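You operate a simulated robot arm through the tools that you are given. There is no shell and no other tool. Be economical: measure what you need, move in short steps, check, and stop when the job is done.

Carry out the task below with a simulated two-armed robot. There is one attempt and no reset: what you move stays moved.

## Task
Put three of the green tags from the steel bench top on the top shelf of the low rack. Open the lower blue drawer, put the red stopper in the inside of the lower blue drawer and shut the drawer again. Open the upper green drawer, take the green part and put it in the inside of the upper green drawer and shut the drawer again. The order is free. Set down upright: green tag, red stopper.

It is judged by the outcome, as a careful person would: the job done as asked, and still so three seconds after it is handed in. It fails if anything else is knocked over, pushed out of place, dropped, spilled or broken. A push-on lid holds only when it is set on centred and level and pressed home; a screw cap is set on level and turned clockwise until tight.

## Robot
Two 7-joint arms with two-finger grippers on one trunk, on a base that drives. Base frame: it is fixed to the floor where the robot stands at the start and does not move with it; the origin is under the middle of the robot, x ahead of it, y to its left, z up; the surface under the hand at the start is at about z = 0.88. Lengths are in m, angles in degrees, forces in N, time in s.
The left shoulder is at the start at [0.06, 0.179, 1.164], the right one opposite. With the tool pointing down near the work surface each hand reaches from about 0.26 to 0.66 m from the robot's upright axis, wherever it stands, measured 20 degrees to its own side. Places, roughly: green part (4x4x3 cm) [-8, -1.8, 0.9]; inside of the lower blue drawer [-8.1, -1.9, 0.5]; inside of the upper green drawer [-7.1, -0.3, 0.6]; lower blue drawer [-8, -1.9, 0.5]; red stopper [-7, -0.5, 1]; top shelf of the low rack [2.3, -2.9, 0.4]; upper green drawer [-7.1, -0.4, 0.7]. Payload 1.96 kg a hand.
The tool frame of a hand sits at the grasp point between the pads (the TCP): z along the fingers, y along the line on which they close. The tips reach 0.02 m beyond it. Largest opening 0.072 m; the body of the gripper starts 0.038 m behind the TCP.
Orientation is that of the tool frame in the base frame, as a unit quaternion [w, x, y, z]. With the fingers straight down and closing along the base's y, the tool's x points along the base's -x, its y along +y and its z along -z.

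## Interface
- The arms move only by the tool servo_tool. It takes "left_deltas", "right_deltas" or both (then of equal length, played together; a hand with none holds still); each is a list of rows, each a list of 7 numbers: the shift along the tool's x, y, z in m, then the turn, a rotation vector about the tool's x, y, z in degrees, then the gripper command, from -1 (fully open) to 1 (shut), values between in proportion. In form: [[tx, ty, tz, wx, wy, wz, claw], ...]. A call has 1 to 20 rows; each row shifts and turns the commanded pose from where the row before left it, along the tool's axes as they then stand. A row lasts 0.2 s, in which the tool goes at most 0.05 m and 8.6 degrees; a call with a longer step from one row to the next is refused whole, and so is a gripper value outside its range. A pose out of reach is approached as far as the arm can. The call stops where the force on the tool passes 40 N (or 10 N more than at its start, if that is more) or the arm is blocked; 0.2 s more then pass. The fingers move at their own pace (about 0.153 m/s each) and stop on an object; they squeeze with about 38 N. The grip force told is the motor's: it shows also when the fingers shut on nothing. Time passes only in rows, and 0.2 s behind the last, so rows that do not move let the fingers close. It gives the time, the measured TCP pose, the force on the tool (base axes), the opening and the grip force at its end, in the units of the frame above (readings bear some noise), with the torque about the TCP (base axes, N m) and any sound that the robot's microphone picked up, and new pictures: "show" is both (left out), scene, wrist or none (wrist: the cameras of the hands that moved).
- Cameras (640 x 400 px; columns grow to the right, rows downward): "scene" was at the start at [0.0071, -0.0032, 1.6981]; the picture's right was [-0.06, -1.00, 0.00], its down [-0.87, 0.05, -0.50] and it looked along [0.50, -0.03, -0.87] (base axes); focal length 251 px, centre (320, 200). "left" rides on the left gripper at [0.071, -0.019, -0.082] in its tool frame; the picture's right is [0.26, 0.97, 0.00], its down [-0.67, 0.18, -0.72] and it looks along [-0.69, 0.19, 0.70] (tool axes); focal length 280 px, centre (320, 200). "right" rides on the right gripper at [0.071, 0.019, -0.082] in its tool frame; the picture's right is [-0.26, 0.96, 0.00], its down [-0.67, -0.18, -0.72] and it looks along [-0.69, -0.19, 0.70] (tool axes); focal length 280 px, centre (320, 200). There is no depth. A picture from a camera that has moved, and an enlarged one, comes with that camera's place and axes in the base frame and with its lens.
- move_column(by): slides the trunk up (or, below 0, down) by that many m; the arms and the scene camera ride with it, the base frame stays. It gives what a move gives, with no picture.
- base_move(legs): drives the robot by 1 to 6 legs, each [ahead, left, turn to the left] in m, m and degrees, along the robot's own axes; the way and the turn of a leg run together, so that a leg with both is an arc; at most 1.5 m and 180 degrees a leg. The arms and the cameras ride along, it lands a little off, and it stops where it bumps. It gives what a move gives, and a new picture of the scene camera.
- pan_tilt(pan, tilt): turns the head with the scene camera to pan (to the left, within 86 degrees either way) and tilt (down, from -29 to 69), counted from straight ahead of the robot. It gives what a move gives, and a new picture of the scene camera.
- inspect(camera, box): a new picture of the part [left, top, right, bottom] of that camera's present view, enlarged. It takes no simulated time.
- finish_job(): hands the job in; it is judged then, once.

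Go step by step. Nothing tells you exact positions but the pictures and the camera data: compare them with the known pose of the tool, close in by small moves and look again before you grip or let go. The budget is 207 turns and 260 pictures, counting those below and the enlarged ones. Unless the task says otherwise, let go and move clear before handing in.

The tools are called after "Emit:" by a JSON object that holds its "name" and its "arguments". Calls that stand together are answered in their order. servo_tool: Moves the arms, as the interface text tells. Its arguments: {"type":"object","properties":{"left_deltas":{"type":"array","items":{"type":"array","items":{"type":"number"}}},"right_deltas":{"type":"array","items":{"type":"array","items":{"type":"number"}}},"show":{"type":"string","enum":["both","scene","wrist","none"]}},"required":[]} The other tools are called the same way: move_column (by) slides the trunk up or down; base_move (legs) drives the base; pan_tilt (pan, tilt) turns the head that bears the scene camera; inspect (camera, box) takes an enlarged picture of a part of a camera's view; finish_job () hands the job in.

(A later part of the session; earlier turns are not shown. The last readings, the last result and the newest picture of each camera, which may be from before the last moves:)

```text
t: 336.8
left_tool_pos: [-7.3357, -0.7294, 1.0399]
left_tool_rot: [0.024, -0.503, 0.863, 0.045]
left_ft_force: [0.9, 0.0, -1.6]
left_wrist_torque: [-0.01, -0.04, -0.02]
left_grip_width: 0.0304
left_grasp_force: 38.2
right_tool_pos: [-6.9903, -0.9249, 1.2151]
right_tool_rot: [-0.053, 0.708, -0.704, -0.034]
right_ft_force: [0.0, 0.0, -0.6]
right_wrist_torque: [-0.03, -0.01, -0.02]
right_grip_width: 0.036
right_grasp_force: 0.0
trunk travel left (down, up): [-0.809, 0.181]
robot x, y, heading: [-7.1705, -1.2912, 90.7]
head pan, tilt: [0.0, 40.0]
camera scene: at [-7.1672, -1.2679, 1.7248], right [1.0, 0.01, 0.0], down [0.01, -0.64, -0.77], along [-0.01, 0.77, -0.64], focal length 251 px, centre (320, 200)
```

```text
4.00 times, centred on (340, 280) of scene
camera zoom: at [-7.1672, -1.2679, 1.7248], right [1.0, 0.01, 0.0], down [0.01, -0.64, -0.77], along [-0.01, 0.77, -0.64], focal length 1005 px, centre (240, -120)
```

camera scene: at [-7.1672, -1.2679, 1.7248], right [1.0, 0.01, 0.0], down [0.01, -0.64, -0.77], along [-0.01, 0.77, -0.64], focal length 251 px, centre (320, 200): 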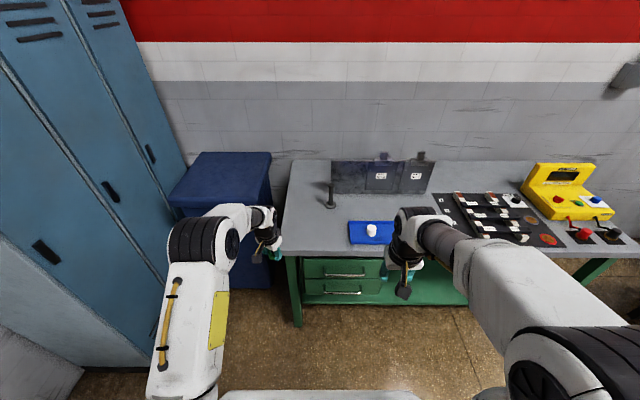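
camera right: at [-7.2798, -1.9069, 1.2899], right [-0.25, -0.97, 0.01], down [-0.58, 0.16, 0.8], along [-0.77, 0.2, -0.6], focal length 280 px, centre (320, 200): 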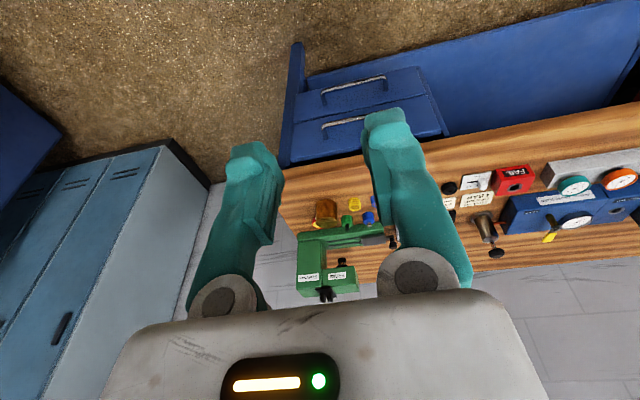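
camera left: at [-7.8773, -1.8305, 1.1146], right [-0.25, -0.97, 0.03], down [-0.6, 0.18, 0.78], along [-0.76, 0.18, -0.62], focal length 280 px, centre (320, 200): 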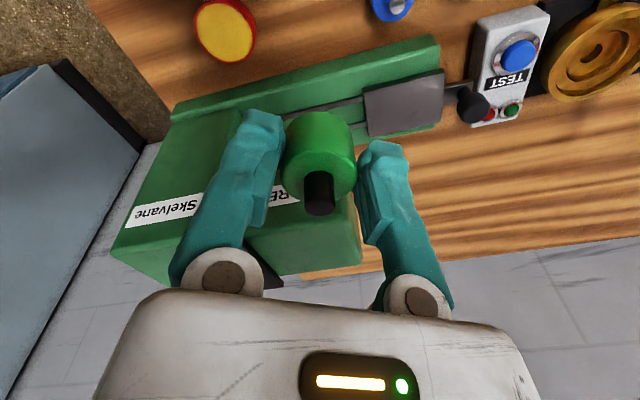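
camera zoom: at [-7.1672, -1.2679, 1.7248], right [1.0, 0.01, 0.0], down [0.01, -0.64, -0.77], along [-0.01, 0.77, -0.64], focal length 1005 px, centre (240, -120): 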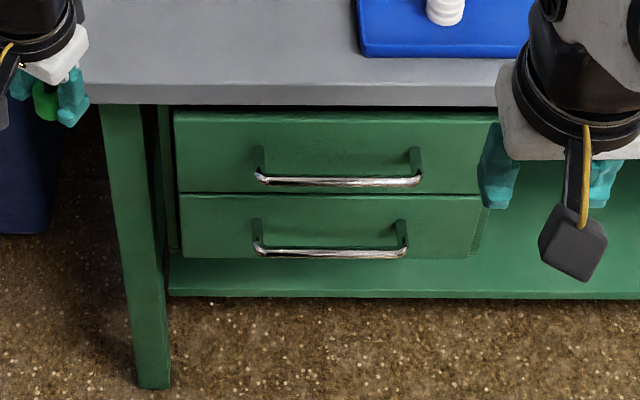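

I'll retract the left hand with the part (yawing it for the drawer later) while turning the right gripper horizontal for the handle.

Emit:
{"name": "servo_tool", "arguments": {"left_deltas": [[0.0263, -0.0091, -0.0186, 0, 0, 0, 1], [0.0263, -0.0091, -0.0186, 0, 0, 0, 1], [0.0263, -0.0091, -0.0186, 0, 0, 0, 1], [0.0263, -0.0091, -0.0186, 0, 0, 0, 1], [0.0263, -0.0091, -0.0186, 0, 0, 0, 1], [0.0263, -0.0091, -0.0186, 0, 0, 0, 1], [0.0263, -0.0091, -0.0186, 0, 0, 0, 1], [0, 0, 0, 0.73, -0.43, 8.14, 1], [0, 0, 0, 0.73, -0.43, 8.14, 1], [0, 0, 0, 0.73, -0.43, 8.14, 1], [0, 0, 0, 0.73, -0.43, 8.14, 1], [0, 0, 0, 0.73, -0.43, 8.14, 1], [0, 0, 0, 0.73, -0.43, 8.14, 1], [0, 0, 0, 0.73, -0.43, 8.14, 1]], "right_deltas": [[0, 0, 0, 0, -8.3, 0, -1], [0, 0, 0, 0, -8.3, 0, -1], [0, 0, 0, 0, -8.3, 0, -1], [0, 0, 0, 0, -8.3, 0, -1], [0, 0, 0, 0, -8.3, 0, -1], [0, 0, 0, 0, -8.3, 0, -1], [0, 0, 0, 0, -8.3, 0, -1], [0, 0, 0, 0, -8.3, 0, -1], [0, 0, 0, 0, -8.3, 0, -1], [0, 0, 0, 0, -8.3, 0, -1], [0, 0, 0, 0, 0, 0, -1], [0, 0, 0, 0, 0, 0, -1], [0, 0, 0, 0, 0, 0, -1], [0, 0, 0, 0, 0, 0, -1]], "show": "scene"}}

```text
t: 339.8
left_tool_pos: [-7.3696, -0.9336, 1.1513]
left_tool_rot: [0.043, -0.027, 0.998, 0.027]
left_ft_force: [0.2, 1.3, -2.5]
left_wrist_torque: [-0.02, 0.01, -0.01]
left_grip_width: 0.0307
left_grasp_force: 37.9
right_tool_pos: [-6.986, -0.8111, 1.2083]
right_tool_rot: [-0.506, 0.506, -0.492, -0.496]
right_ft_force: [0.3, 0.1, 0.3]
right_wrist_torque: [-0.01, 0.0, -0.03]
right_grip_width: 0.0717
right_grasp_force: 0.0
right hand out of reach, approached as far as the arm can: row 3, 4, 5, 6, 7, 8, 9
trunk travel left (down, up): [-0.809, 0.181]
robot x, y, heading: [-7.1682, -1.2954, 90.5]
head pan, tilt: [0.0, 40.0]
camera scene: at [-7.1671, -1.2684, 1.7249], right [1.0, 0.01, 0.0], down [0.01, -0.64, -0.77], along [-0.01, 0.77, -0.64], focal length 251 px, centre (320, 200)
```

scene: 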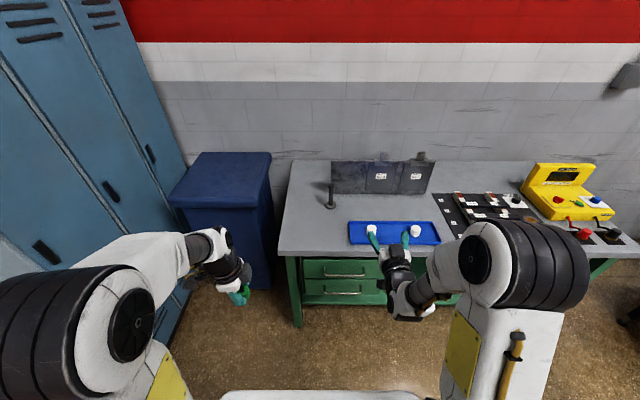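

Now the roll, and lower the trunk by 0.4.

Emit:
{"name": "servo_tool", "arguments": {"right_deltas": [[0, 0, 0, 0, 0, 8.2, -1], [0, 0, 0, 0, 0, 8.2, -1], [0, 0, 0, 0, 0, 8.2, -1], [0, 0, 0, 0, 0, 8.2, -1], [0, 0, 0, 0, 0, 8.2, -1], [0, 0, 0, 0, 0, 8.2, -1], [0, 0, 0, 0, 0, 8.2, -1], [0, 0, 0, 0, 0, 8.2, -1], [0, 0, 0, 0, 0, 8.2, -1], [0, 0, 0, 0, 0, 8.1, -1], [0, 0, 0, 0, 0, 8.1, -1], [0, 0, 0, 0, 0, 0, -1]], "show": "none"}}

Emit:
{"name": "move_column", "arguments": {"by": -0.4}}

Emit:
{"name": "inspect", "arguments": {"camera": "scene", "box": [240, 150, 440, 275]}}

```text
t: 342.4
left_tool_pos: [-7.3691, -0.9335, 1.151]
left_tool_rot: [0.044, -0.028, 0.998, 0.028]
left_ft_force: [0.7, 0.4, -2.0]
left_wrist_torque: [0.04, 0.01, -0.04]
left_grip_width: 0.0304
left_grasp_force: 37.7
right_tool_pos: [-6.9852, -0.8108, 1.2079]
right_tool_rot: [0.008, -0.01, 0.706, 0.708]
right_ft_force: [-0.7, 0.4, -0.2]
right_wrist_torque: [0.02, 0.01, -0.02]
right_grip_width: 0.0718
right_grasp_force: 0.1
trunk travel left (down, up): [-0.809, 0.181]
robot x, y, heading: [-7.1662, -1.2916, 90.4]
head pan, tilt: [0.0, 40.0]
```

```text
t: 346.2
left_tool_pos: [-7.3693, -0.9351, 0.7509]
left_tool_rot: [0.044, -0.028, 0.998, 0.027]
left_ft_force: [0.5, 0.5, -1.8]
left_wrist_torque: [0.01, 0.0, 0.02]
left_grip_width: 0.0306
left_grasp_force: 38.6
right_tool_pos: [-6.9856, -0.8115, 0.8085]
right_tool_rot: [0.009, -0.011, 0.706, 0.708]
right_ft_force: [-0.5, -0.4, 0.4]
right_wrist_torque: [0.03, 0.01, -0.01]
right_grip_width: 0.0722
right_grasp_force: 0.1
trunk travel left (down, up): [-0.409, 0.581]
robot x, y, heading: [-7.1644, -1.2922, 90.5]
head pan, tilt: [0.0, 40.0]
```

```text
3.20 times, centred on (340, 212) of scene
camera zoom: at [-7.1668, -1.2686, 1.3249], right [1.0, 0.01, 0.0], down [0.01, -0.64, -0.77], along [-0.01, 0.77, -0.64], focal length 804 px, centre (256, 160)
```

zoom: 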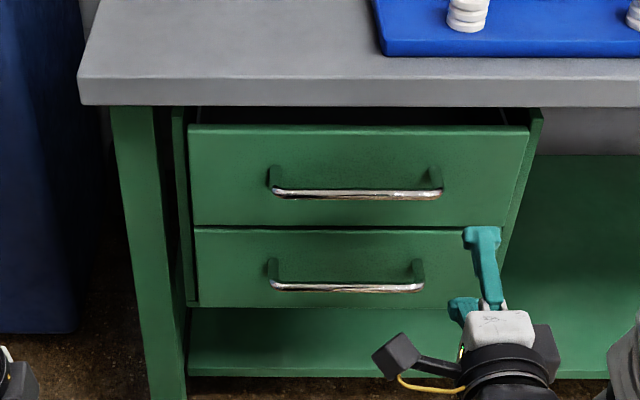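

Upper green handle triangulated at (-7.06, -0.61, 0.725). I'll match the height and line up 6 cm short of it.

Emit:
{"name": "move_column", "arguments": {"by": -0.083}}

Emit:
{"name": "base_move", "arguments": {"legs": [[0.125, 0.075, -0.4]]}}

Emit:
{"name": "inspect", "arguments": {"camera": "right", "box": [0, 0, 640, 400]}}

```text
t: 347.4
left_tool_pos: [-7.3696, -0.9338, 0.6673]
left_tool_rot: [0.043, -0.029, 0.998, 0.028]
left_ft_force: [-0.1, -0.3, -1.4]
left_wrist_torque: [0.04, 0.01, 0.02]
left_grip_width: 0.0308
left_grasp_force: 37.6
right_tool_pos: [-6.9858, -0.8111, 0.7249]
right_tool_rot: [0.008, -0.011, 0.705, 0.709]
right_ft_force: [0.7, -0.3, 0.6]
right_wrist_torque: [0.01, -0.03, 0.01]
right_grip_width: 0.0718
right_grasp_force: 0.1
trunk travel left (down, up): [-0.326, 0.664]
robot x, y, heading: [-7.1666, -1.2933, 90.6]
head pan, tilt: [0.0, 40.0]
```

```text
t: 348.8
left_tool_pos: [-7.4437, -0.8083, 0.6688]
left_tool_rot: [0.043, -0.026, 0.998, 0.027]
left_ft_force: [0.3, -0.6, -1.7]
left_wrist_torque: [0.0, 0.01, -0.03]
left_grip_width: 0.0307
left_grasp_force: 37.6
right_tool_pos: [-7.0596, -0.6872, 0.7246]
right_tool_rot: [0.011, -0.008, 0.707, 0.707]
right_ft_force: [-0.2, 0.3, -0.5]
right_wrist_torque: [0.0, 0.0, 0.02]
right_grip_width: 0.0719
right_grasp_force: 0.1
trunk travel left (down, up): [-0.326, 0.664]
robot x, y, heading: [-7.2429, -1.1656, 90.1]
head pan, tilt: [0.0, 40.0]
camera scene: at [-7.244, -1.1422, 1.2419], right [1.0, 0.0, 0.0], down [0.0, -0.64, -0.77], along [0.0, 0.77, -0.64], focal length 251 px, centre (320, 200)
```

scene: 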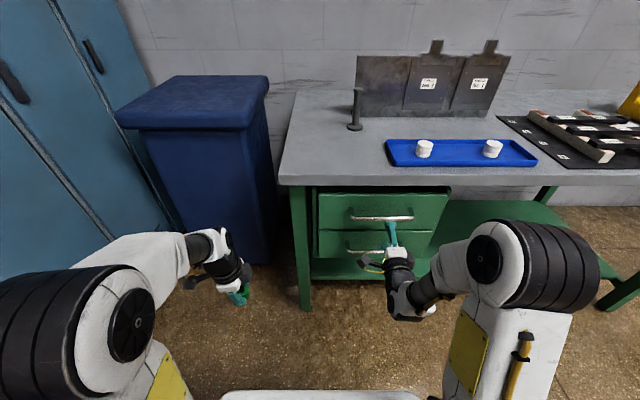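

```text
1.00 times, centred on (320, 200) of right (not enlarged: the box is as wide or as high as the picture)
camera zoom: at [-7.1313, -0.7681, 0.7416], right [0.24, 0.0, 0.97], down [0.68, -0.72, -0.17], along [0.7, 0.7, -0.17], focal length 280 px, centre (320, 200)
```

zoom: 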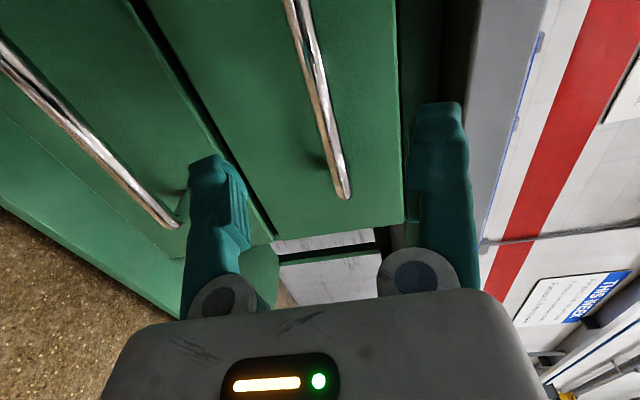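

The bar end measures y -0.605, z 0.721. Advancing and closing on it.

Emit:
{"name": "servo_tool", "arguments": {"right_deltas": [[0, -0.003, 0.02, 0, 0, 0, -1], [0, 0, 0.02, 0, 0, 0, -1], [0, 0, 0.02, 0, 0, 0, -1], [0, 0, 0.018, 0, 0, 0, -1], [0, 0, 0, 0, 0, 0, -1]], "show": "wrist"}}

```text
t: 350.0
left_tool_pos: [-7.4431, -0.8056, 0.6673]
left_tool_rot: [0.045, -0.024, 0.998, 0.027]
left_ft_force: [0.8, 0.8, -1.7]
left_wrist_torque: [-0.02, 0.02, 0.01]
left_grip_width: 0.0306
left_grasp_force: 38.0
right_tool_pos: [-7.0583, -0.6078, 0.7218]
right_tool_rot: [0.011, -0.008, 0.706, 0.708]
right_ft_force: [0.7, 0.5, 0.9]
right_wrist_torque: [-0.01, 0.0, -0.01]
right_grip_width: 0.0722
right_grasp_force: 0.0
trunk travel left (down, up): [-0.326, 0.664]
robot x, y, heading: [-7.2415, -1.1663, 90.2]
head pan, tilt: [0.0, 40.0]
camera right: at [-7.1302, -0.6888, 0.7378], right [0.24, 0.0, 0.97], down [0.68, -0.72, -0.17], along [0.7, 0.7, -0.17], focal length 280 px, centre (320, 200)
```

right: 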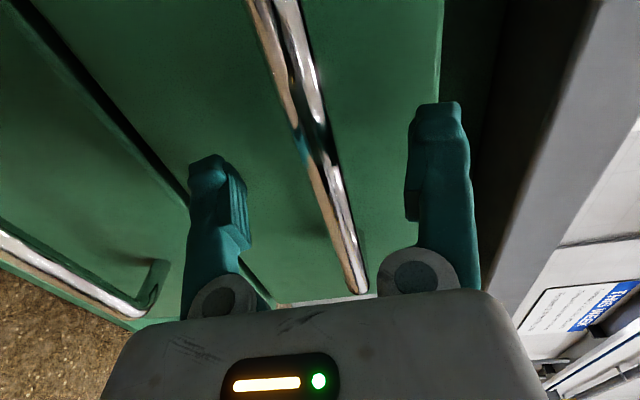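

Emit:
{"name": "servo_tool", "arguments": {"right_deltas": [[0, 0, 0.003, 0, 0, 0, -1], [0, 0, 0, 0, 0, 0, 0], [0, 0, 0, 0, 0, 0, 1], [0, 0, 0, 0, 0, 0, 1], [0, 0, 0, 0, 0, 0, 1]], "show": "none"}}

Emit:
{"name": "base_move", "arguments": {"legs": [[-0.06, 0, 0]]}}

```text
t: 351.2
left_tool_pos: [-7.443, -0.8069, 0.6687]
left_tool_rot: [0.043, -0.025, 0.998, 0.028]
left_ft_force: [-0.8, 0.6, -1.1]
left_wrist_torque: [0.01, 0.0, -0.02]
left_grip_width: 0.0306
left_grasp_force: 38.3
right_tool_pos: [-7.0586, -0.6056, 0.7255]
right_tool_rot: [0.011, -0.007, 0.704, 0.71]
right_ft_force: [1.9, 4.1, 23.3]
right_wrist_torque: [-0.08, 0.61, 0.17]
right_grip_width: 0.006
right_grasp_force: 31.6
trunk travel left (down, up): [-0.326, 0.664]
robot x, y, heading: [-7.2438, -1.1694, 90.1]
head pan, tilt: [0.0, 40.0]
```

```text
t: 352.2
left_tool_pos: [-7.4433, -0.8683, 0.6682]
left_tool_rot: [0.044, -0.025, 0.998, 0.029]
left_ft_force: [0.2, 0.4, -1.6]
left_wrist_torque: [0.0, 0.03, 0.0]
left_grip_width: 0.0304
left_grasp_force: 38.5
right_tool_pos: [-7.0588, -0.6656, 0.724]
right_tool_rot: [0.011, -0.007, 0.704, 0.71]
right_ft_force: [4.1, -1.8, 31.7]
right_wrist_torque: [-0.09, 0.54, 0.03]
right_grip_width: 0.0058
right_grasp_force: 31.5
trunk travel left (down, up): [-0.326, 0.664]
robot x, y, heading: [-7.2433, -1.2236, 89.9]
head pan, tilt: [0.0, 40.0]
camera scene: at [-7.2439, -1.2065, 1.2421], right [1.0, 0.0, 0.0], down [0.0, -0.64, -0.77], along [0.0, 0.77, -0.64], focal length 251 px, centre (320, 200)
```

scene: 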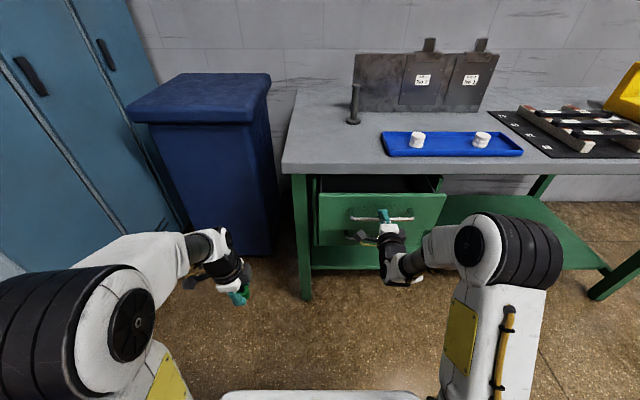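

The drawer opens. I'll raise the hand 4 mm to relieve the bar and pull another 0.18.

Emit:
{"name": "servo_tool", "arguments": {"right_deltas": [[0, 0.004, 0, 0, 0, 0, 1], [0, 0, 0, 0, 0, 0, 1]], "show": "none"}}

Emit:
{"name": "base_move", "arguments": {"legs": [[-0.185, 0, 0]]}}

```text
t: 352.8
left_tool_pos: [-7.4449, -0.8667, 0.667]
left_tool_rot: [0.044, -0.025, 0.998, 0.027]
left_ft_force: [-0.7, 0.2, -1.5]
left_wrist_torque: [-0.01, 0.04, 0.01]
left_grip_width: 0.0307
left_grasp_force: 38.5
right_tool_pos: [-7.0576, -0.6648, 0.7244]
right_tool_rot: [0.01, -0.007, 0.706, 0.708]
right_ft_force: [-2.5, -0.2, -5.1]
right_wrist_torque: [0.01, 0.59, -0.21]
right_grip_width: 0.006
right_grasp_force: 32.0
trunk travel left (down, up): [-0.326, 0.664]
robot x, y, heading: [-7.2409, -1.2281, 90.1]
head pan, tilt: [0.0, 40.0]
```

```text
t: 354.3
left_tool_pos: [-7.4434, -1.0507, 0.6663]
left_tool_rot: [0.045, -0.021, 0.998, 0.025]
left_ft_force: [-0.5, -0.1, -1.9]
left_wrist_torque: [0.0, -0.02, -0.01]
left_grip_width: 0.0303
left_grasp_force: 38.0
right_tool_pos: [-7.0572, -0.8523, 0.7241]
right_tool_rot: [0.014, -0.006, 0.707, 0.707]
right_ft_force: [-28.0, 0.9, -18.1]
right_wrist_torque: [0.1, 0.75, -0.09]
right_grip_width: 0.0061
right_grasp_force: 31.0
trunk travel left (down, up): [-0.326, 0.664]
robot x, y, heading: [-7.2441, -1.4146, 89.9]
head pan, tilt: [0.0, 40.0]
camera scene: at [-7.2465, -1.3869, 1.2418], right [1.0, -0.01, 0.0], down [0.0, -0.64, -0.76], along [0.01, 0.76, -0.64], focal length 251 px, centre (320, 200)
```

scene: 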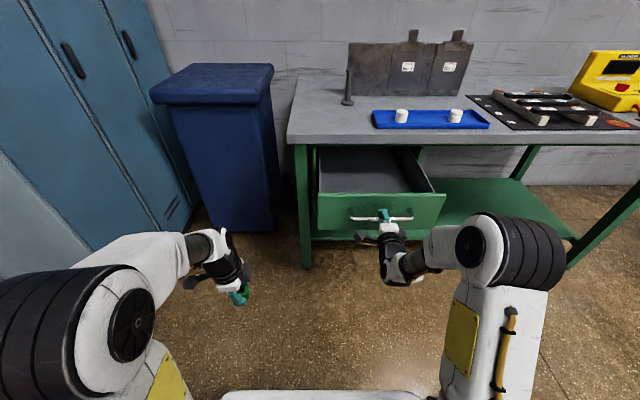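

Open by 0.245 m. I'll release, back off, raise the trunk and lift the right hand clear.

Emit:
{"name": "servo_tool", "arguments": {"right_deltas": [[0, 0, 0, 0, 0, 0, 0], [0, 0, 0, 0, 0, 0, -1], [0, 0, 0, 0, 0, 0, -1], [0, 0, 0, 0, 0, 0, -1]], "show": "none"}}

Emit:
{"name": "base_move", "arguments": {"legs": [[-0.15, 0, 0]]}}

Emit:
{"name": "move_column", "arguments": {"by": 0.22}}

Emit:
{"name": "servo_tool", "arguments": {"right_deltas": [[0, 0.03, -0.01, 0, 0, 0, -1], [0, 0.03, -0.01, 0, 0, 0, -1], [0, 0.03, -0.01, 0, 0, 0, -1], [0, 0.03, -0.01, 0, 0, 0, -1], [0, 0.03, -0.01, 0, 0, 0, -1], [0, 0, 0, 0, 0, 0, -1]], "show": "scene"}}

```text
t: 355.3
left_tool_pos: [-7.4411, -1.0518, 0.6669]
left_tool_rot: [0.044, -0.021, 0.998, 0.028]
left_ft_force: [0.7, -0.4, -1.2]
left_wrist_torque: [-0.02, -0.01, -0.01]
left_grip_width: 0.0304
left_grasp_force: 37.8
right_tool_pos: [-7.0556, -0.8531, 0.7252]
right_tool_rot: [0.013, -0.006, 0.706, 0.708]
right_ft_force: [0.9, 0.5, 0.3]
right_wrist_torque: [-0.01, 0.01, -0.03]
right_grip_width: 0.0719
right_grasp_force: 0.0
trunk travel left (down, up): [-0.326, 0.664]
robot x, y, heading: [-7.244, -1.4195, 89.7]
head pan, tilt: [0.0, 40.0]
```

```text
t: 356.6
left_tool_pos: [-7.4428, -1.1999, 0.6673]
left_tool_rot: [0.044, -0.02, 0.998, 0.027]
left_ft_force: [0.0, -0.5, -1.0]
left_wrist_torque: [0.01, 0.0, 0.0]
left_grip_width: 0.0306
left_grasp_force: 38.0
right_tool_pos: [-7.0551, -1.0022, 0.7259]
right_tool_rot: [0.013, -0.005, 0.706, 0.708]
right_ft_force: [-0.2, -0.2, 0.5]
right_wrist_torque: [0.0, 0.0, -0.03]
right_grip_width: 0.0719
right_grasp_force: 0.1
trunk travel left (down, up): [-0.326, 0.664]
robot x, y, heading: [-7.2453, -1.5614, 89.8]
head pan, tilt: [0.0, 40.0]
camera scene: at [-7.2448, -1.5377, 1.2419], right [1.0, -0.01, 0.0], down [-0.01, -0.64, -0.77], along [0.01, 0.77, -0.64], focal length 251 px, centre (320, 200)
```

scene: 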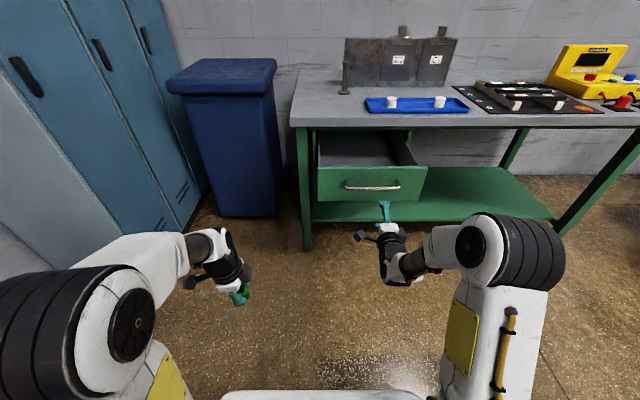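

```text
t: 359.0
left_tool_pos: [-7.4414, -1.1999, 0.8877]
left_tool_rot: [0.044, -0.02, 0.998, 0.027]
left_ft_force: [-1.1, -0.1, -1.4]
left_wrist_torque: [-0.03, 0.04, 0.05]
left_grip_width: 0.0303
left_grasp_force: 37.6
right_tool_pos: [-7.0553, -1.0015, 0.9457]
right_tool_rot: [0.013, -0.004, 0.706, 0.709]
right_ft_force: [-0.3, -0.6, 0.1]
right_wrist_torque: [0.01, -0.01, 0.01]
right_grip_width: 0.0722
right_grasp_force: 0.0
trunk travel left (down, up): [-0.546, 0.444]
robot x, y, heading: [-7.2428, -1.5644, 89.5]
head pan, tilt: [0.0, 40.0]
```

```text
t: 360.4
left_tool_pos: [-7.4426, -1.1983, 0.8876]
left_tool_rot: [0.043, -0.02, 0.998, 0.028]
left_ft_force: [-0.4, 0.2, -0.7]
left_wrist_torque: [-0.02, 0.04, -0.02]
left_grip_width: 0.0308
left_grasp_force: 38.2
right_tool_pos: [-7.0597, -1.0498, 1.0967]
right_tool_rot: [0.013, -0.004, 0.707, 0.707]
right_ft_force: [0.6, -0.2, 0.1]
right_wrist_torque: [-0.02, 0.01, 0.02]
right_grip_width: 0.072
right_grasp_force: 0.0
trunk travel left (down, up): [-0.546, 0.444]
robot x, y, heading: [-7.2468, -1.5612, 89.3]
head pan, tilt: [0.0, 40.0]
camera scene: at [-7.2446, -1.5362, 1.4619], right [1.0, -0.01, 0.0], down [-0.01, -0.64, -0.77], along [0.01, 0.77, -0.64], focal length 251 px, centre (320, 200)
```

scene: 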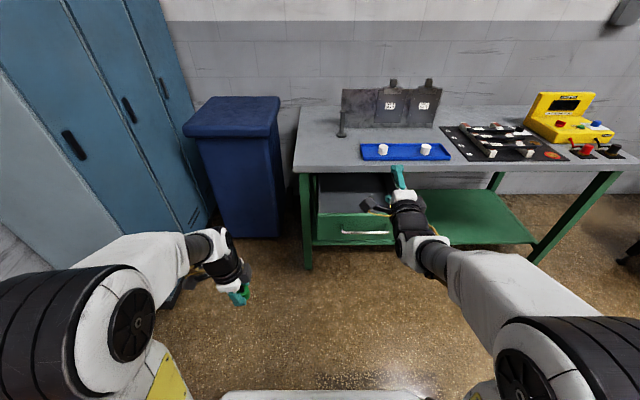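

Now move right and forward so that the left hand faces the open drawer.

Emit:
{"name": "base_move", "arguments": {"legs": [[0, -0.36, 0.6], [0.32, 0, 0]]}}

Emit:
{"name": "inspect", "arguments": {"camera": "scene", "box": [160, 170, 360, 295]}}

```text
t: 364.4
left_tool_pos: [-7.0798, -0.8959, 0.8883]
left_tool_rot: [0.043, -0.026, 0.998, 0.027]
left_ft_force: [-0.5, 0.9, -0.9]
left_wrist_torque: [-0.01, 0.01, -0.04]
left_grip_width: 0.0306
left_grasp_force: 38.1
right_tool_pos: [-6.7, -0.7441, 1.0962]
right_tool_rot: [0.01, -0.009, 0.706, 0.708]
right_ft_force: [-0.1, -0.5, 0.3]
right_wrist_torque: [-0.01, 0.01, 0.01]
right_grip_width: 0.072
right_grasp_force: 0.1
trunk travel left (down, up): [-0.546, 0.444]
robot x, y, heading: [-6.8735, -1.2609, 90.1]
head pan, tilt: [0.0, 40.0]
camera scene: at [-6.8784, -1.2323, 1.4619], right [1.0, 0.0, 0.0], down [0.0, -0.64, -0.77], along [0.0, 0.77, -0.64], focal length 251 px, centre (320, 200)
```

scene: 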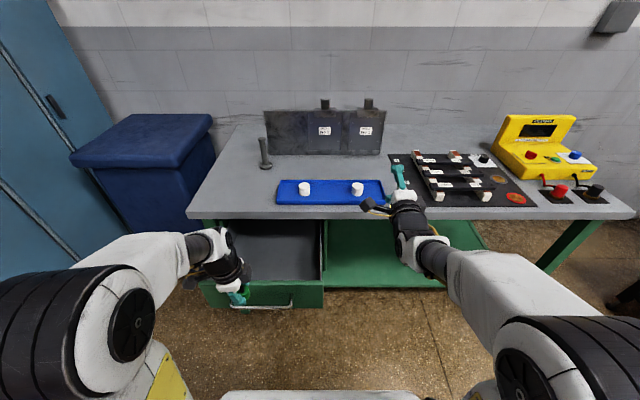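

```text
3.20 times, centred on (260, 232) of scene
camera zoom: at [-6.8784, -1.2323, 1.4619], right [1.0, 0.0, 0.0], down [0.0, -0.64, -0.77], along [0.0, 0.77, -0.64], focal length 804 px, centre (512, 96)
```

zoom: 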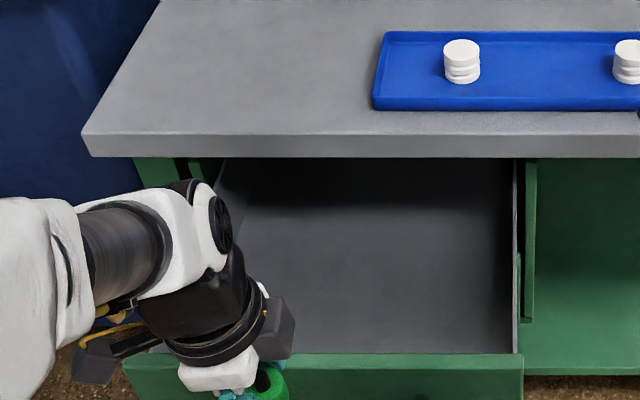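

Window: y -0.80 to -0.585, x -7.24 to -6.88. Moving the left hand in over it at this height.

Emit:
{"name": "servo_tool", "arguments": {"left_deltas": [[-0.0066, 0.0323, 0.0023, 0, 0, 0, 1], [-0.0066, 0.0323, 0.0023, 0, 0, 0, 1], [-0.0066, 0.0323, 0.0023, 0, 0, 0, 1], [-0.0066, 0.0323, 0.0023, 0, 0, 0, 1], [-0.0066, 0.0323, 0.0023, 0, 0, 0, 1], [-0.0066, 0.0323, 0.0023, 0, 0, 0, 1], [0, 0, 0, 0, 0, 0, 1]]}}

```text
t: 366.0
left_tool_pos: [-7.0534, -0.7341, 0.8884]
left_tool_rot: [0.044, -0.025, 0.998, 0.027]
left_ft_force: [-0.2, -0.2, -1.8]
left_wrist_torque: [-0.01, 0.0, -0.02]
left_grip_width: 0.0305
left_grasp_force: 38.0
left hand out of reach, approached as far as the arm can: row 6
right_tool_pos: [-6.7, -0.7448, 1.0951]
right_tool_rot: [0.01, -0.009, 0.706, 0.708]
right_ft_force: [-0.1, 0.1, 0.4]
right_wrist_torque: [0.01, 0.0, -0.01]
right_grip_width: 0.0719
right_grasp_force: 0.1
trunk travel left (down, up): [-0.546, 0.444]
robot x, y, heading: [-6.8779, -1.2549, 90.0]
head pan, tilt: [0.0, 40.0]
camera scene: at [-6.8784, -1.2328, 1.4619], right [1.0, 0.0, 0.0], down [0.0, -0.64, -0.77], along [0.0, 0.77, -0.64], focal length 251 px, centre (320, 200)
camera left: at [-7.13, -0.7614, 0.9637], right [-0.31, 0.95, 0.03], down [0.6, 0.17, 0.78], along [0.74, 0.26, -0.62], focal length 280 px, centre (320, 200)
```

scene: 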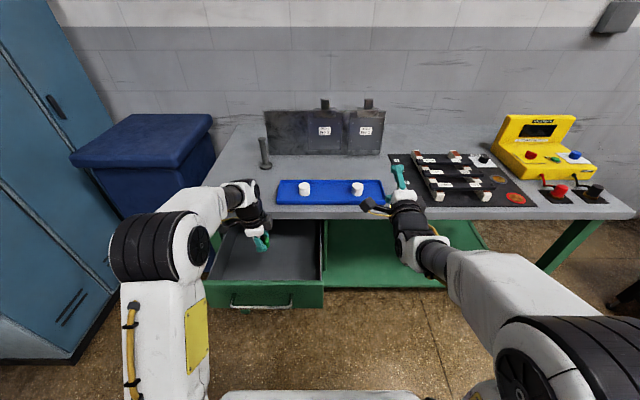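
left: 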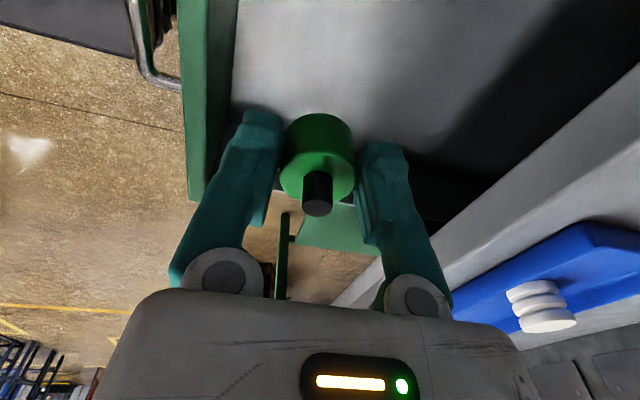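

Inside the window with margin. Descending.

Emit:
{"name": "servo_tool", "arguments": {"left_deltas": [[0.0028, 0.0012, 0.034, 0, 0, 0, 1], [0.0028, 0.0012, 0.034, 0, 0, 0, 1], [0.0028, 0.0012, 0.034, 0, 0, 0, 1], [0.0028, 0.0012, 0.034, 0, 0, 0, 1], [0.0025, 0.0012, 0.025, 0, 0, 0, 1], [0, 0, 0, 0, 0, 0, 1]]}}

```text
t: 367.4
left_tool_pos: [-7.052, -0.7196, 0.725]
left_tool_rot: [0.044, -0.025, 0.998, 0.027]
left_ft_force: [0.2, -0.2, -1.3]
left_wrist_torque: [-0.05, 0.01, 0.0]
left_grip_width: 0.0304
left_grasp_force: 38.0
right_tool_pos: [-6.6993, -0.7452, 1.0974]
right_tool_rot: [0.01, -0.009, 0.706, 0.708]
right_ft_force: [-0.2, 0.2, -0.3]
right_wrist_torque: [-0.03, 0.04, -0.01]
right_grip_width: 0.0719
right_grasp_force: 0.0
trunk travel left (down, up): [-0.546, 0.444]
robot x, y, heading: [-6.8786, -1.258, 90.3]
head pan, tilt: [0.0, 40.0]
camera scene: at [-6.8783, -1.2335, 1.4619], right [1.0, 0.0, 0.0], down [0.0, -0.64, -0.77], along [0.0, 0.77, -0.64], focal length 251 px, centre (320, 200)
camera left: at [-7.1278, -0.7455, 0.7994], right [-0.31, 0.95, 0.03], down [0.6, 0.17, 0.78], along [0.74, 0.26, -0.62], focal length 280 px, centre (320, 200)
```

scene: 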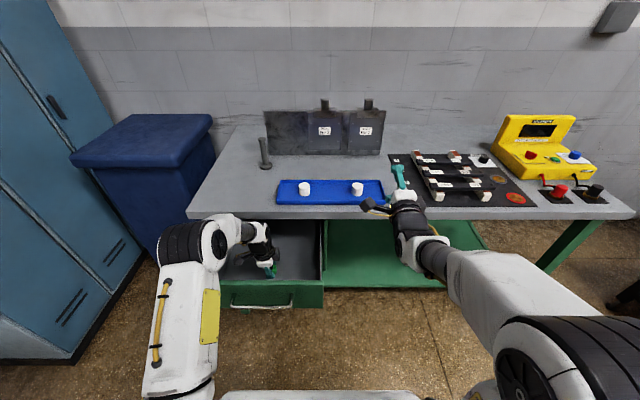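
left: 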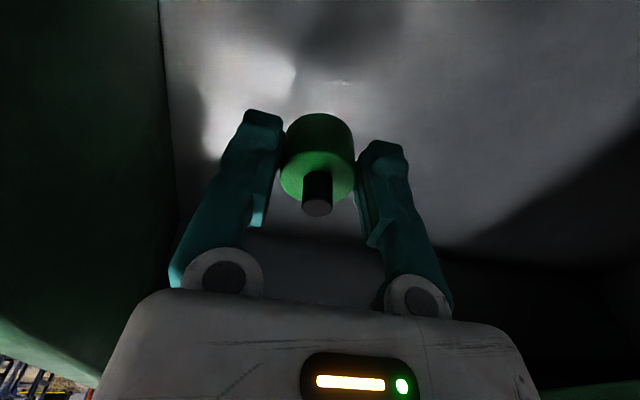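

Now slowly to contact.

Emit:
{"name": "servo_tool", "arguments": {"left_deltas": [[0.0009, -0.0005, 0.01, 0, 0, 0, 1], [0.0009, -0.0005, 0.01, 0, 0, 0, 1], [0.0005, -0.0003, 0.006, 0, 0, 0, 1], [0.0005, -0.0003, 0.005, 0, 0, 0, 1], [0.0004, -0.0002, 0.004, 0, 0, 0, 1], [0.0004, -0.0002, 0.004, 0, 0, 0, 1], [0.0004, -0.0002, 0.004, 0, 0, 0, 1], [0.0003, -0.0002, 0.003, 0, 0, 0, 1], [0, 0, 0, 0, 0, 0, 1]], "show": "wrist"}}

```text
t: 369.4
left_tool_pos: [-7.0516, -0.7207, 0.6795]
left_tool_rot: [0.044, -0.025, 0.998, 0.026]
left_ft_force: [-0.4, -0.5, -0.8]
left_wrist_torque: [0.01, 0.03, 0.01]
left_grip_width: 0.0306
left_grasp_force: 38.2
right_tool_pos: [-6.6989, -0.744, 1.0963]
right_tool_rot: [0.009, -0.008, 0.705, 0.709]
right_ft_force: [-0.6, -0.3, 0.9]
right_wrist_torque: [0.0, 0.01, -0.01]
right_grip_width: 0.072
right_grasp_force: 0.1
trunk travel left (down, up): [-0.546, 0.444]
robot x, y, heading: [-6.874, -1.2604, 90.0]
head pan, tilt: [0.0, 40.0]
camera left: at [-7.1269, -0.7474, 0.754], right [-0.31, 0.95, 0.03], down [0.6, 0.17, 0.78], along [0.74, 0.26, -0.62], focal length 280 px, centre (320, 200)
```

left: 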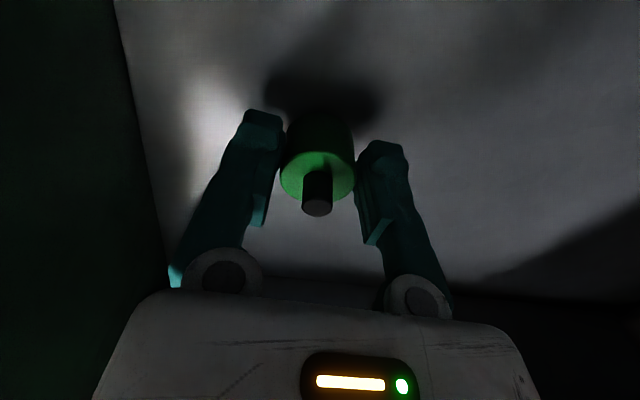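

Emit:
{"name": "servo_tool", "arguments": {"left_deltas": [[0.0004, -0.0002, 0.004, 0, 0, 0, 1], [0.0004, -0.0002, 0.004, 0, 0, 0, 1], [0.0003, -0.0002, 0.003, 0, 0, 0, 1], [0.0003, -0.0002, 0.003, 0, 0, 0, 1], [0.0003, -0.0002, 0.003, 0, 0, 0, 1], [0, 0, 0, 0, 0, 0, 1]], "show": "wrist"}}

```text
t: 370.8
left_tool_pos: [-7.0505, -0.7227, 0.6666]
left_tool_rot: [0.043, -0.026, 0.998, 0.031]
left_ft_force: [1.1, 2.3, 39.8]
left_wrist_torque: [-0.17, -0.16, 0.1]
left_grip_width: 0.0304
left_grasp_force: 37.9
right_tool_pos: [-6.6986, -0.7492, 1.0997]
right_tool_rot: [0.009, -0.008, 0.704, 0.71]
right_ft_force: [0.2, -0.4, 1.1]
right_wrist_torque: [-0.02, 0.01, 0.02]
right_grip_width: 0.0719
right_grasp_force: 0.0
trunk travel left (down, up): [-0.546, 0.444]
robot x, y, heading: [-6.8819, -1.2553, 90.1]
head pan, tilt: [0.0, 40.0]
camera left: at [-7.1265, -0.7496, 0.7405], right [-0.31, 0.95, 0.03], down [0.6, 0.17, 0.78], along [0.74, 0.26, -0.62], focal length 280 px, centre (320, 200)
```

left: 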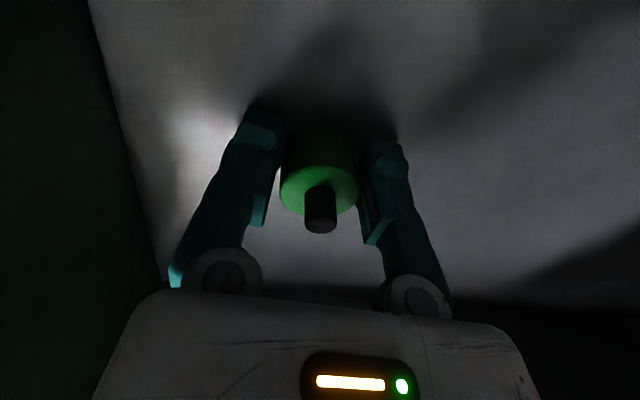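

It stands on the drawer floor. I'll ease off, release and lift out.

Emit:
{"name": "servo_tool", "arguments": {"left_deltas": [[0, 0, -0.003, 0, 0, 0, 1], [0, 0, 0, 0, 0, 0, 0.3], [0, 0, 0, 0, 0, 0, 0], [0, 0, 0, 0, 0, 0, -0.4], [0, 0, 0, 0, 0, 0, -0.4], [-0.0018, 0.001, -0.02, 0, 0, 0, -0.4], [-0.0027, 0.0016, -0.03, 0, 0, 0, -0.4], [-0.0035, 0.002, -0.04, 0, 0, 0, -0.4], [-0.0035, 0.002, -0.04, 0, 0, 0, -0.4], [-0.0035, 0.002, -0.04, 0, 0, 0, -0.4], [-0.0027, 0.0016, -0.03, 0, 0, 0, -0.4], [0, 0, 0, 0, 0, 0, -0.4]]}}

```text
t: 373.4
left_tool_pos: [-7.053, -0.7204, 0.8682]
left_tool_rot: [0.044, -0.026, 0.998, 0.028]
left_ft_force: [-0.2, -0.7, 0.6]
left_wrist_torque: [0.01, 0.01, 0.01]
left_grip_width: 0.0506
left_grasp_force: 0.1
right_tool_pos: [-6.6995, -0.7449, 1.0958]
right_tool_rot: [0.009, -0.008, 0.706, 0.708]
right_ft_force: [-0.8, -0.2, -0.1]
right_wrist_torque: [-0.02, -0.02, -0.03]
right_grip_width: 0.072
right_grasp_force: 0.1
trunk travel left (down, up): [-0.546, 0.444]
robot x, y, heading: [-6.8798, -1.2589, 90.0]
head pan, tilt: [0.0, 40.0]
camera scene: at [-6.8784, -1.233, 1.4619], right [1.0, 0.0, 0.0], down [0.0, -0.64, -0.77], along [0.0, 0.77, -0.64], focal length 251 px, centre (320, 200)
camera left: at [-7.1293, -0.7468, 0.9423], right [-0.31, 0.95, 0.03], down [0.6, 0.17, 0.78], along [0.74, 0.26, -0.62], focal length 280 px, centre (320, 200)
```

scene: 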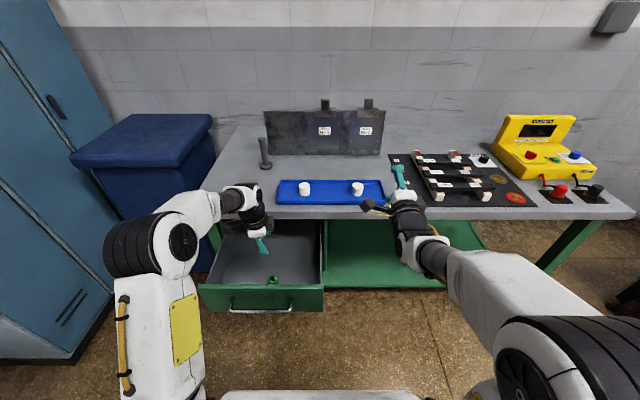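
left: 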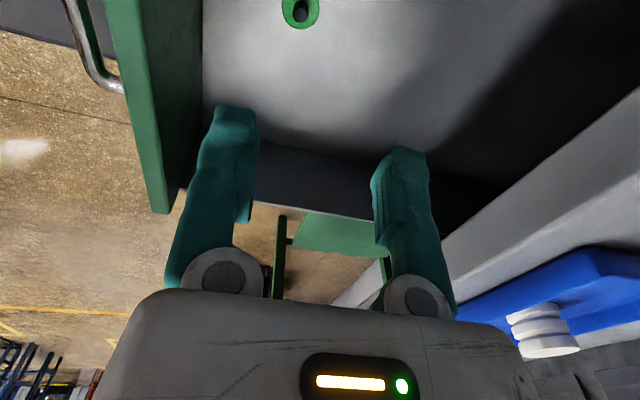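

The green part stands in the drawer. I'll withdraw, line the right hand up again and push the drawer shut with closed fingers.

Emit:
{"name": "servo_tool", "arguments": {"left_deltas": [[0, -0.03, -0.01, 0, 0, 0, -0.4], [0, -0.04, 0, 0, 0, 0, -0.4], [0, -0.04, 0, 0, 0, 0, -0.4], [0, -0.04, 0, 0, 0, 0, -0.4], [0, -0.04, 0, 0, 0, 0, -0.4]], "show": "none"}}

Emit:
{"name": "base_move", "arguments": {"legs": [[-0.32, 0, 0], [0, 0.37, 0]]}}

Emit:
{"name": "servo_tool", "arguments": {"right_deltas": [[0, -0.03, 0.01, 0, 0, 0, 1], [0, -0.03, 0.01, 0, 0, 0, 1], [0, -0.03, 0.01, 0, 0, 0, 1], [0, -0.03, 0.01, 0, 0, 0, 1], [0, -0.03, 0.01, 0, 0, 0, 1], [0, 0, 0, 0, 0, 0, 1]], "show": "none"}}

Emit:
{"name": "move_column", "arguments": {"by": -0.195}}

```text
t: 374.6
left_tool_pos: [-7.0425, -0.9082, 0.867]
left_tool_rot: [0.043, -0.026, 0.998, 0.029]
left_ft_force: [0.3, -1.1, 0.7]
left_wrist_torque: [0.02, 0.01, -0.02]
left_grip_width: 0.0506
left_grasp_force: 0.1
right_tool_pos: [-6.698, -0.745, 1.0964]
right_tool_rot: [0.01, -0.008, 0.705, 0.709]
right_ft_force: [0.1, 0.1, -0.7]
right_wrist_torque: [0.04, -0.02, 0.0]
right_grip_width: 0.0718
right_grasp_force: 0.1
trunk travel left (down, up): [-0.546, 0.444]
robot x, y, heading: [-6.8764, -1.2612, 90.1]
head pan, tilt: [0.0, 40.0]
```

```text
t: 378.6
left_tool_pos: [-7.4131, -1.2187, 0.8671]
left_tool_rot: [0.043, -0.028, 0.998, 0.028]
left_ft_force: [-0.2, -0.1, -0.2]
left_wrist_torque: [-0.02, -0.01, -0.02]
left_grip_width: 0.0504
left_grasp_force: 0.1
right_tool_pos: [-7.0717, -1.0574, 1.0975]
right_tool_rot: [0.007, -0.01, 0.706, 0.708]
right_ft_force: [-0.3, 0.3, 0.1]
right_wrist_torque: [0.01, 0.0, 0.02]
right_grip_width: 0.0718
right_grasp_force: 0.0
trunk travel left (down, up): [-0.546, 0.444]
robot x, y, heading: [-7.2474, -1.57, 90.4]
head pan, tilt: [0.0, 40.0]
camera scene: at [-7.2486, -1.5462, 1.4619], right [1.0, 0.01, 0.0], down [0.0, -0.64, -0.77], along [0.0, 0.77, -0.64], focal length 251 px, centre (320, 200)
```

scene: 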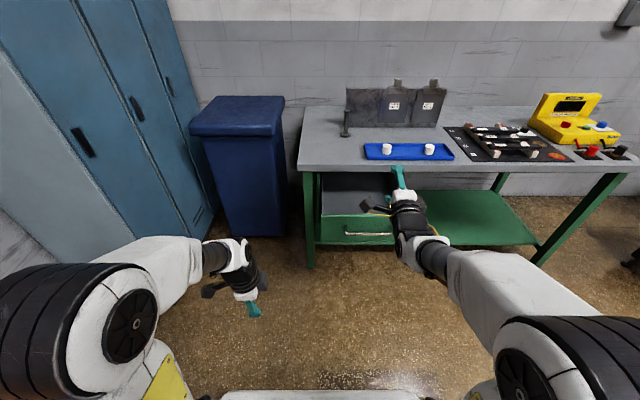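

```text
t: 380.1
left_tool_pos: [-7.4125, -1.2211, 0.8667]
left_tool_rot: [0.044, -0.027, 0.998, 0.027]
left_ft_force: [-0.1, 0.1, 0.4]
left_wrist_torque: [0.05, -0.01, 0.05]
left_grip_width: 0.0504
left_grasp_force: 0.0
right_tool_pos: [-7.0648, -1.0065, 0.9451]
right_tool_rot: [0.007, -0.01, 0.705, 0.709]
right_ft_force: [0.3, 0.6, 0.4]
right_wrist_torque: [0.03, 0.01, 0.0]
right_grip_width: 0.0
right_grasp_force: 29.2
trunk travel left (down, up): [-0.546, 0.444]
robot x, y, heading: [-7.2477, -1.573, 90.6]
head pan, tilt: [0.0, 40.0]
```

```text
t: 382.2
left_tool_pos: [-7.4135, -1.2206, 0.6717]
left_tool_rot: [0.043, -0.026, 0.998, 0.028]
left_ft_force: [-0.2, 0.5, 0.3]
left_wrist_torque: [0.0, -0.01, 0.04]
left_grip_width: 0.0504
left_grasp_force: 0.0
right_tool_pos: [-7.065, -1.0075, 0.7498]
right_tool_rot: [0.008, -0.011, 0.706, 0.708]
right_ft_force: [0.7, -0.1, 0.9]
right_wrist_torque: [-0.03, 0.02, 0.02]
right_grip_width: 0.0
right_grasp_force: 29.4
trunk travel left (down, up): [-0.351, 0.639]
robot x, y, heading: [-7.2451, -1.5681, 90.6]
head pan, tilt: [0.0, 40.0]
```

Finger height 0.75 clears the bar (0.725). Driving forward to push.

Emit:
{"name": "base_move", "arguments": {"legs": [[0.165, 0, -0.5]]}}

Emit:
{"name": "inspect", "arguments": {"camera": "scene", "box": [270, 140, 470, 265]}}

```text
t: 383.6
left_tool_pos: [-7.4091, -1.0495, 0.6719]
left_tool_rot: [0.044, -0.023, 0.998, 0.027]
left_ft_force: [0.4, 0.3, -1.0]
left_wrist_torque: [0.02, 0.01, 0.01]
left_grip_width: 0.0504
left_grasp_force: 0.0
right_tool_pos: [-7.0602, -0.8387, 0.7499]
right_tool_rot: [0.013, -0.007, 0.706, 0.708]
right_ft_force: [-0.2, 0.7, -0.2]
right_wrist_torque: [-0.03, 0.0, -0.01]
right_grip_width: 0.0
right_grasp_force: 29.0
trunk travel left (down, up): [-0.351, 0.639]
robot x, y, heading: [-7.2475, -1.4045, 89.6]
head pan, tilt: [0.0, 40.0]
camera scene: at [-7.2479, -1.3765, 1.2668], right [1.0, 0.0, 0.0], down [0.0, -0.64, -0.77], along [0.0, 0.77, -0.64], focal length 251 px, centre (320, 200)
```

scene: 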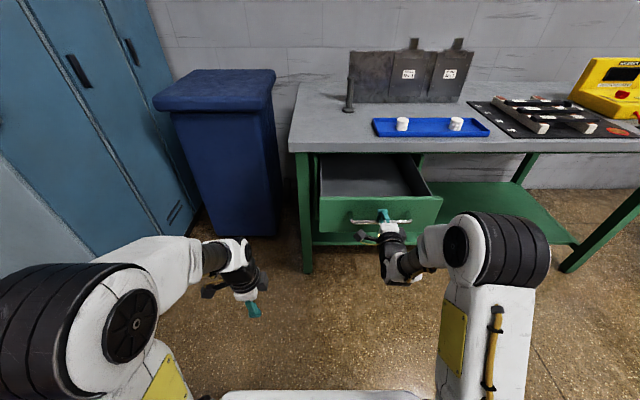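

```text
3.20 times, centred on (370, 202) of scene
camera zoom: at [-7.2479, -1.3765, 1.2668], right [1.0, 0.0, 0.0], down [0.0, -0.64, -0.77], along [0.0, 0.77, -0.64], focal length 804 px, centre (160, 192)
```

zoom: 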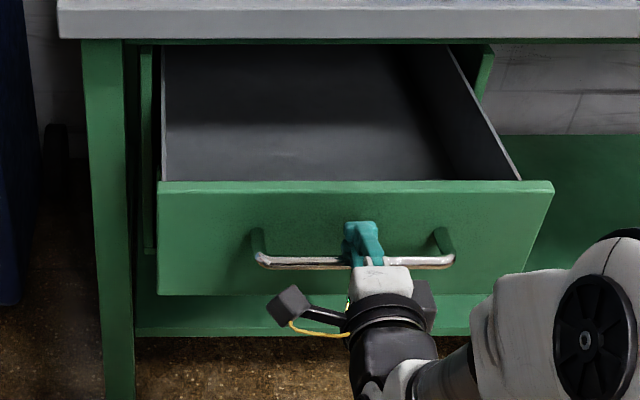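

The fingertips are against the panel above the bar. Pushing 0.2.

Emit:
{"name": "base_move", "arguments": {"legs": [[0.2, 0, 0.4]]}}

```text
t: 385.2
left_tool_pos: [-7.4148, -0.8529, 0.6734]
left_tool_rot: [0.042, -0.028, 0.998, 0.029]
left_ft_force: [0.6, 0.3, -0.1]
left_wrist_torque: [0.02, -0.01, 0.02]
left_grip_width: 0.0506
left_grasp_force: 0.1
right_tool_pos: [-7.0679, -0.6396, 0.7521]
right_tool_rot: [0.007, -0.011, 0.704, 0.71]
right_ft_force: [10.9, 0.7, 28.4]
right_wrist_torque: [-0.11, -0.02, 0.07]
right_grip_width: 0.0
right_grasp_force: 29.6
trunk travel left (down, up): [-0.351, 0.639]
robot x, y, heading: [-7.2508, -1.2031, 90.8]
head pan, tilt: [0.0, 40.0]
camera scene: at [-7.2483, -1.1803, 1.267], right [1.0, 0.01, 0.0], down [0.01, -0.64, -0.77], along [-0.01, 0.77, -0.64], focal length 251 px, centre (320, 200)
```

scene: 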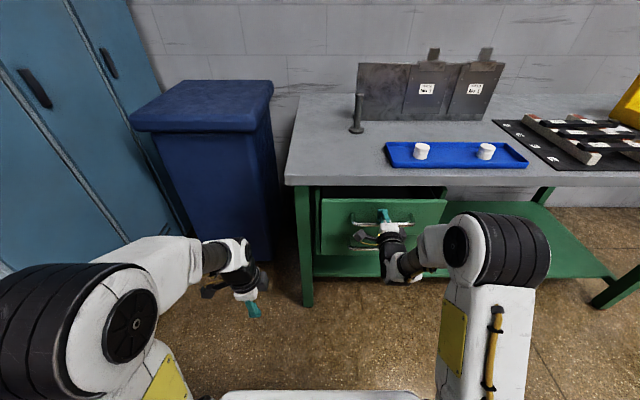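

Nearly shut. The last bit with the arm, raised slightly to ease off the bar.

Emit:
{"name": "servo_tool", "arguments": {"right_deltas": [[0, 0.003, 0.008, 0, 0, 0, 1], [0, 0, 0.01, 0, 0, 0, 1], [0, 0, 0.01, 0, 0, 0, 1], [0, 0, 0.01, 0, 0, 0, 1], [0, 0, 0.008, 0, 0, 0, 1], [0, 0, 0.006, 0, 0, 0, 1], [0, 0, 0.006, 0, 0, 0, 1], [0, 0, 0.006, 0, 0, 0, 1]], "show": "both"}}

```text
t: 386.9
left_tool_pos: [-7.4149, -0.855, 0.6741]
left_tool_rot: [0.044, -0.027, 0.998, 0.029]
left_ft_force: [-0.1, 0.9, 0.6]
left_wrist_torque: [-0.01, -0.01, -0.05]
left_grip_width: 0.0505
left_grasp_force: 0.1
right_tool_pos: [-7.0686, -0.5849, 0.7585]
right_tool_rot: [0.009, -0.01, 0.702, 0.712]
right_ft_force: [-1.2, -33.1, 16.1]
right_wrist_torque: [-0.42, 0.21, 0.05]
right_grip_width: 0.0059
right_grasp_force: 29.5
trunk travel left (down, up): [-0.351, 0.639]
robot x, y, heading: [-7.2477, -1.2065, 90.5]
head pan, tilt: [0.0, 40.0]
stopped in row 8 (right hand): the force on the tool passed its limit at 49 N (the readings are from after the stop); the commanded pose is now the measured one
camera scene: at [-7.2495, -1.1848, 1.2671], right [1.0, 0.01, 0.0], down [0.01, -0.64, -0.77], along [-0.01, 0.77, -0.64], focal length 251 px, centre (320, 200)
camera right: at [-7.139, -0.6674, 0.7742], right [0.24, -0.01, 0.97], down [0.68, -0.71, -0.17], along [0.69, 0.7, -0.16], focal length 280 px, centre (320, 200)
```

scene: 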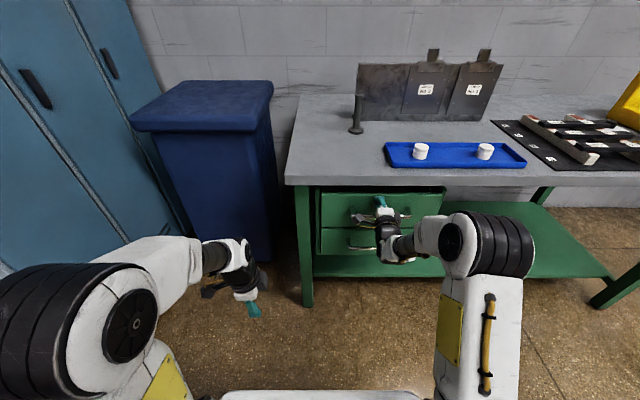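
right: 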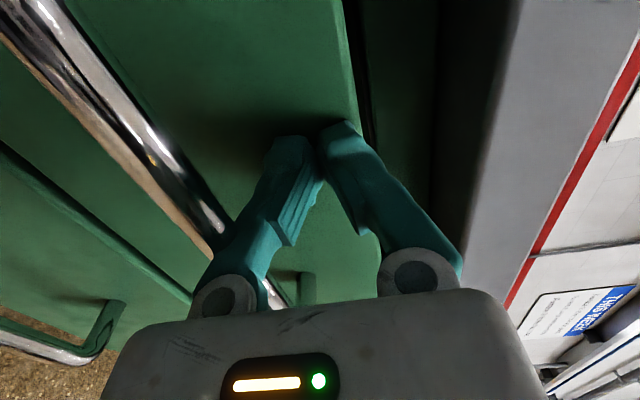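

Shut against its stop (49 N). I'll back off and check.

Emit:
{"name": "base_move", "arguments": {"legs": [[-0.35, 0, 0]]}}

Emit:
{"name": "inspect", "arguments": {"camera": "scene", "box": [280, 100, 440, 200]}}

```text
t: 389.1
left_tool_pos: [-7.411, -1.2034, 0.6731]
left_tool_rot: [0.044, -0.027, 0.998, 0.029]
left_ft_force: [0.0, -0.1, -0.2]
left_wrist_torque: [0.0, 0.0, 0.0]
left_grip_width: 0.0503
left_grasp_force: 0.1
right_tool_pos: [-7.0638, -0.9325, 0.7554]
right_tool_rot: [0.008, -0.009, 0.705, 0.709]
right_ft_force: [-1.1, -0.1, 25.6]
right_wrist_torque: [-0.41, 0.17, 0.02]
right_grip_width: 0.0
right_grasp_force: 29.3
trunk travel left (down, up): [-0.351, 0.639]
robot x, y, heading: [-7.2468, -1.5545, 90.5]
head pan, tilt: [0.0, 40.0]
camera scene: at [-7.2468, -1.5307, 1.2669], right [1.0, 0.01, 0.0], down [0.01, -0.64, -0.77], along [0.0, 0.77, -0.64], focal length 251 px, centre (320, 200)
```

scene: 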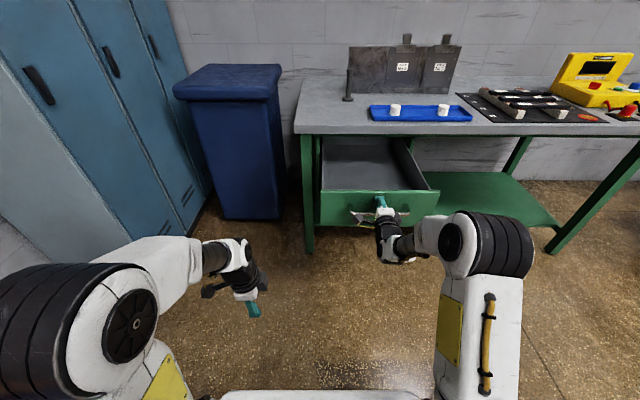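

```text
4.00 times, centred on (360, 150) of scene
camera zoom: at [-7.2468, -1.5307, 1.2669], right [1.0, 0.01, 0.0], down [0.01, -0.64, -0.77], along [0.0, 0.77, -0.64], focal length 1005 px, centre (160, 400)
```

zoom: 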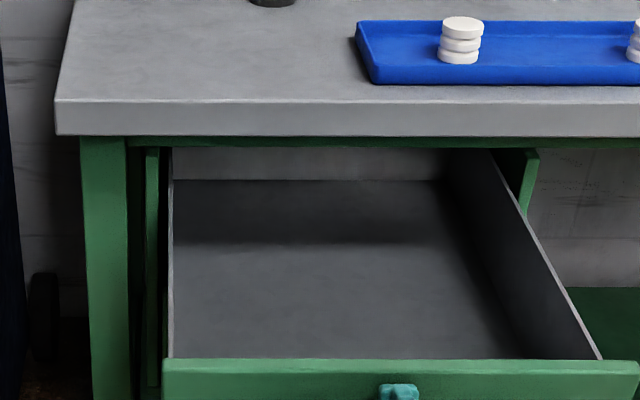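

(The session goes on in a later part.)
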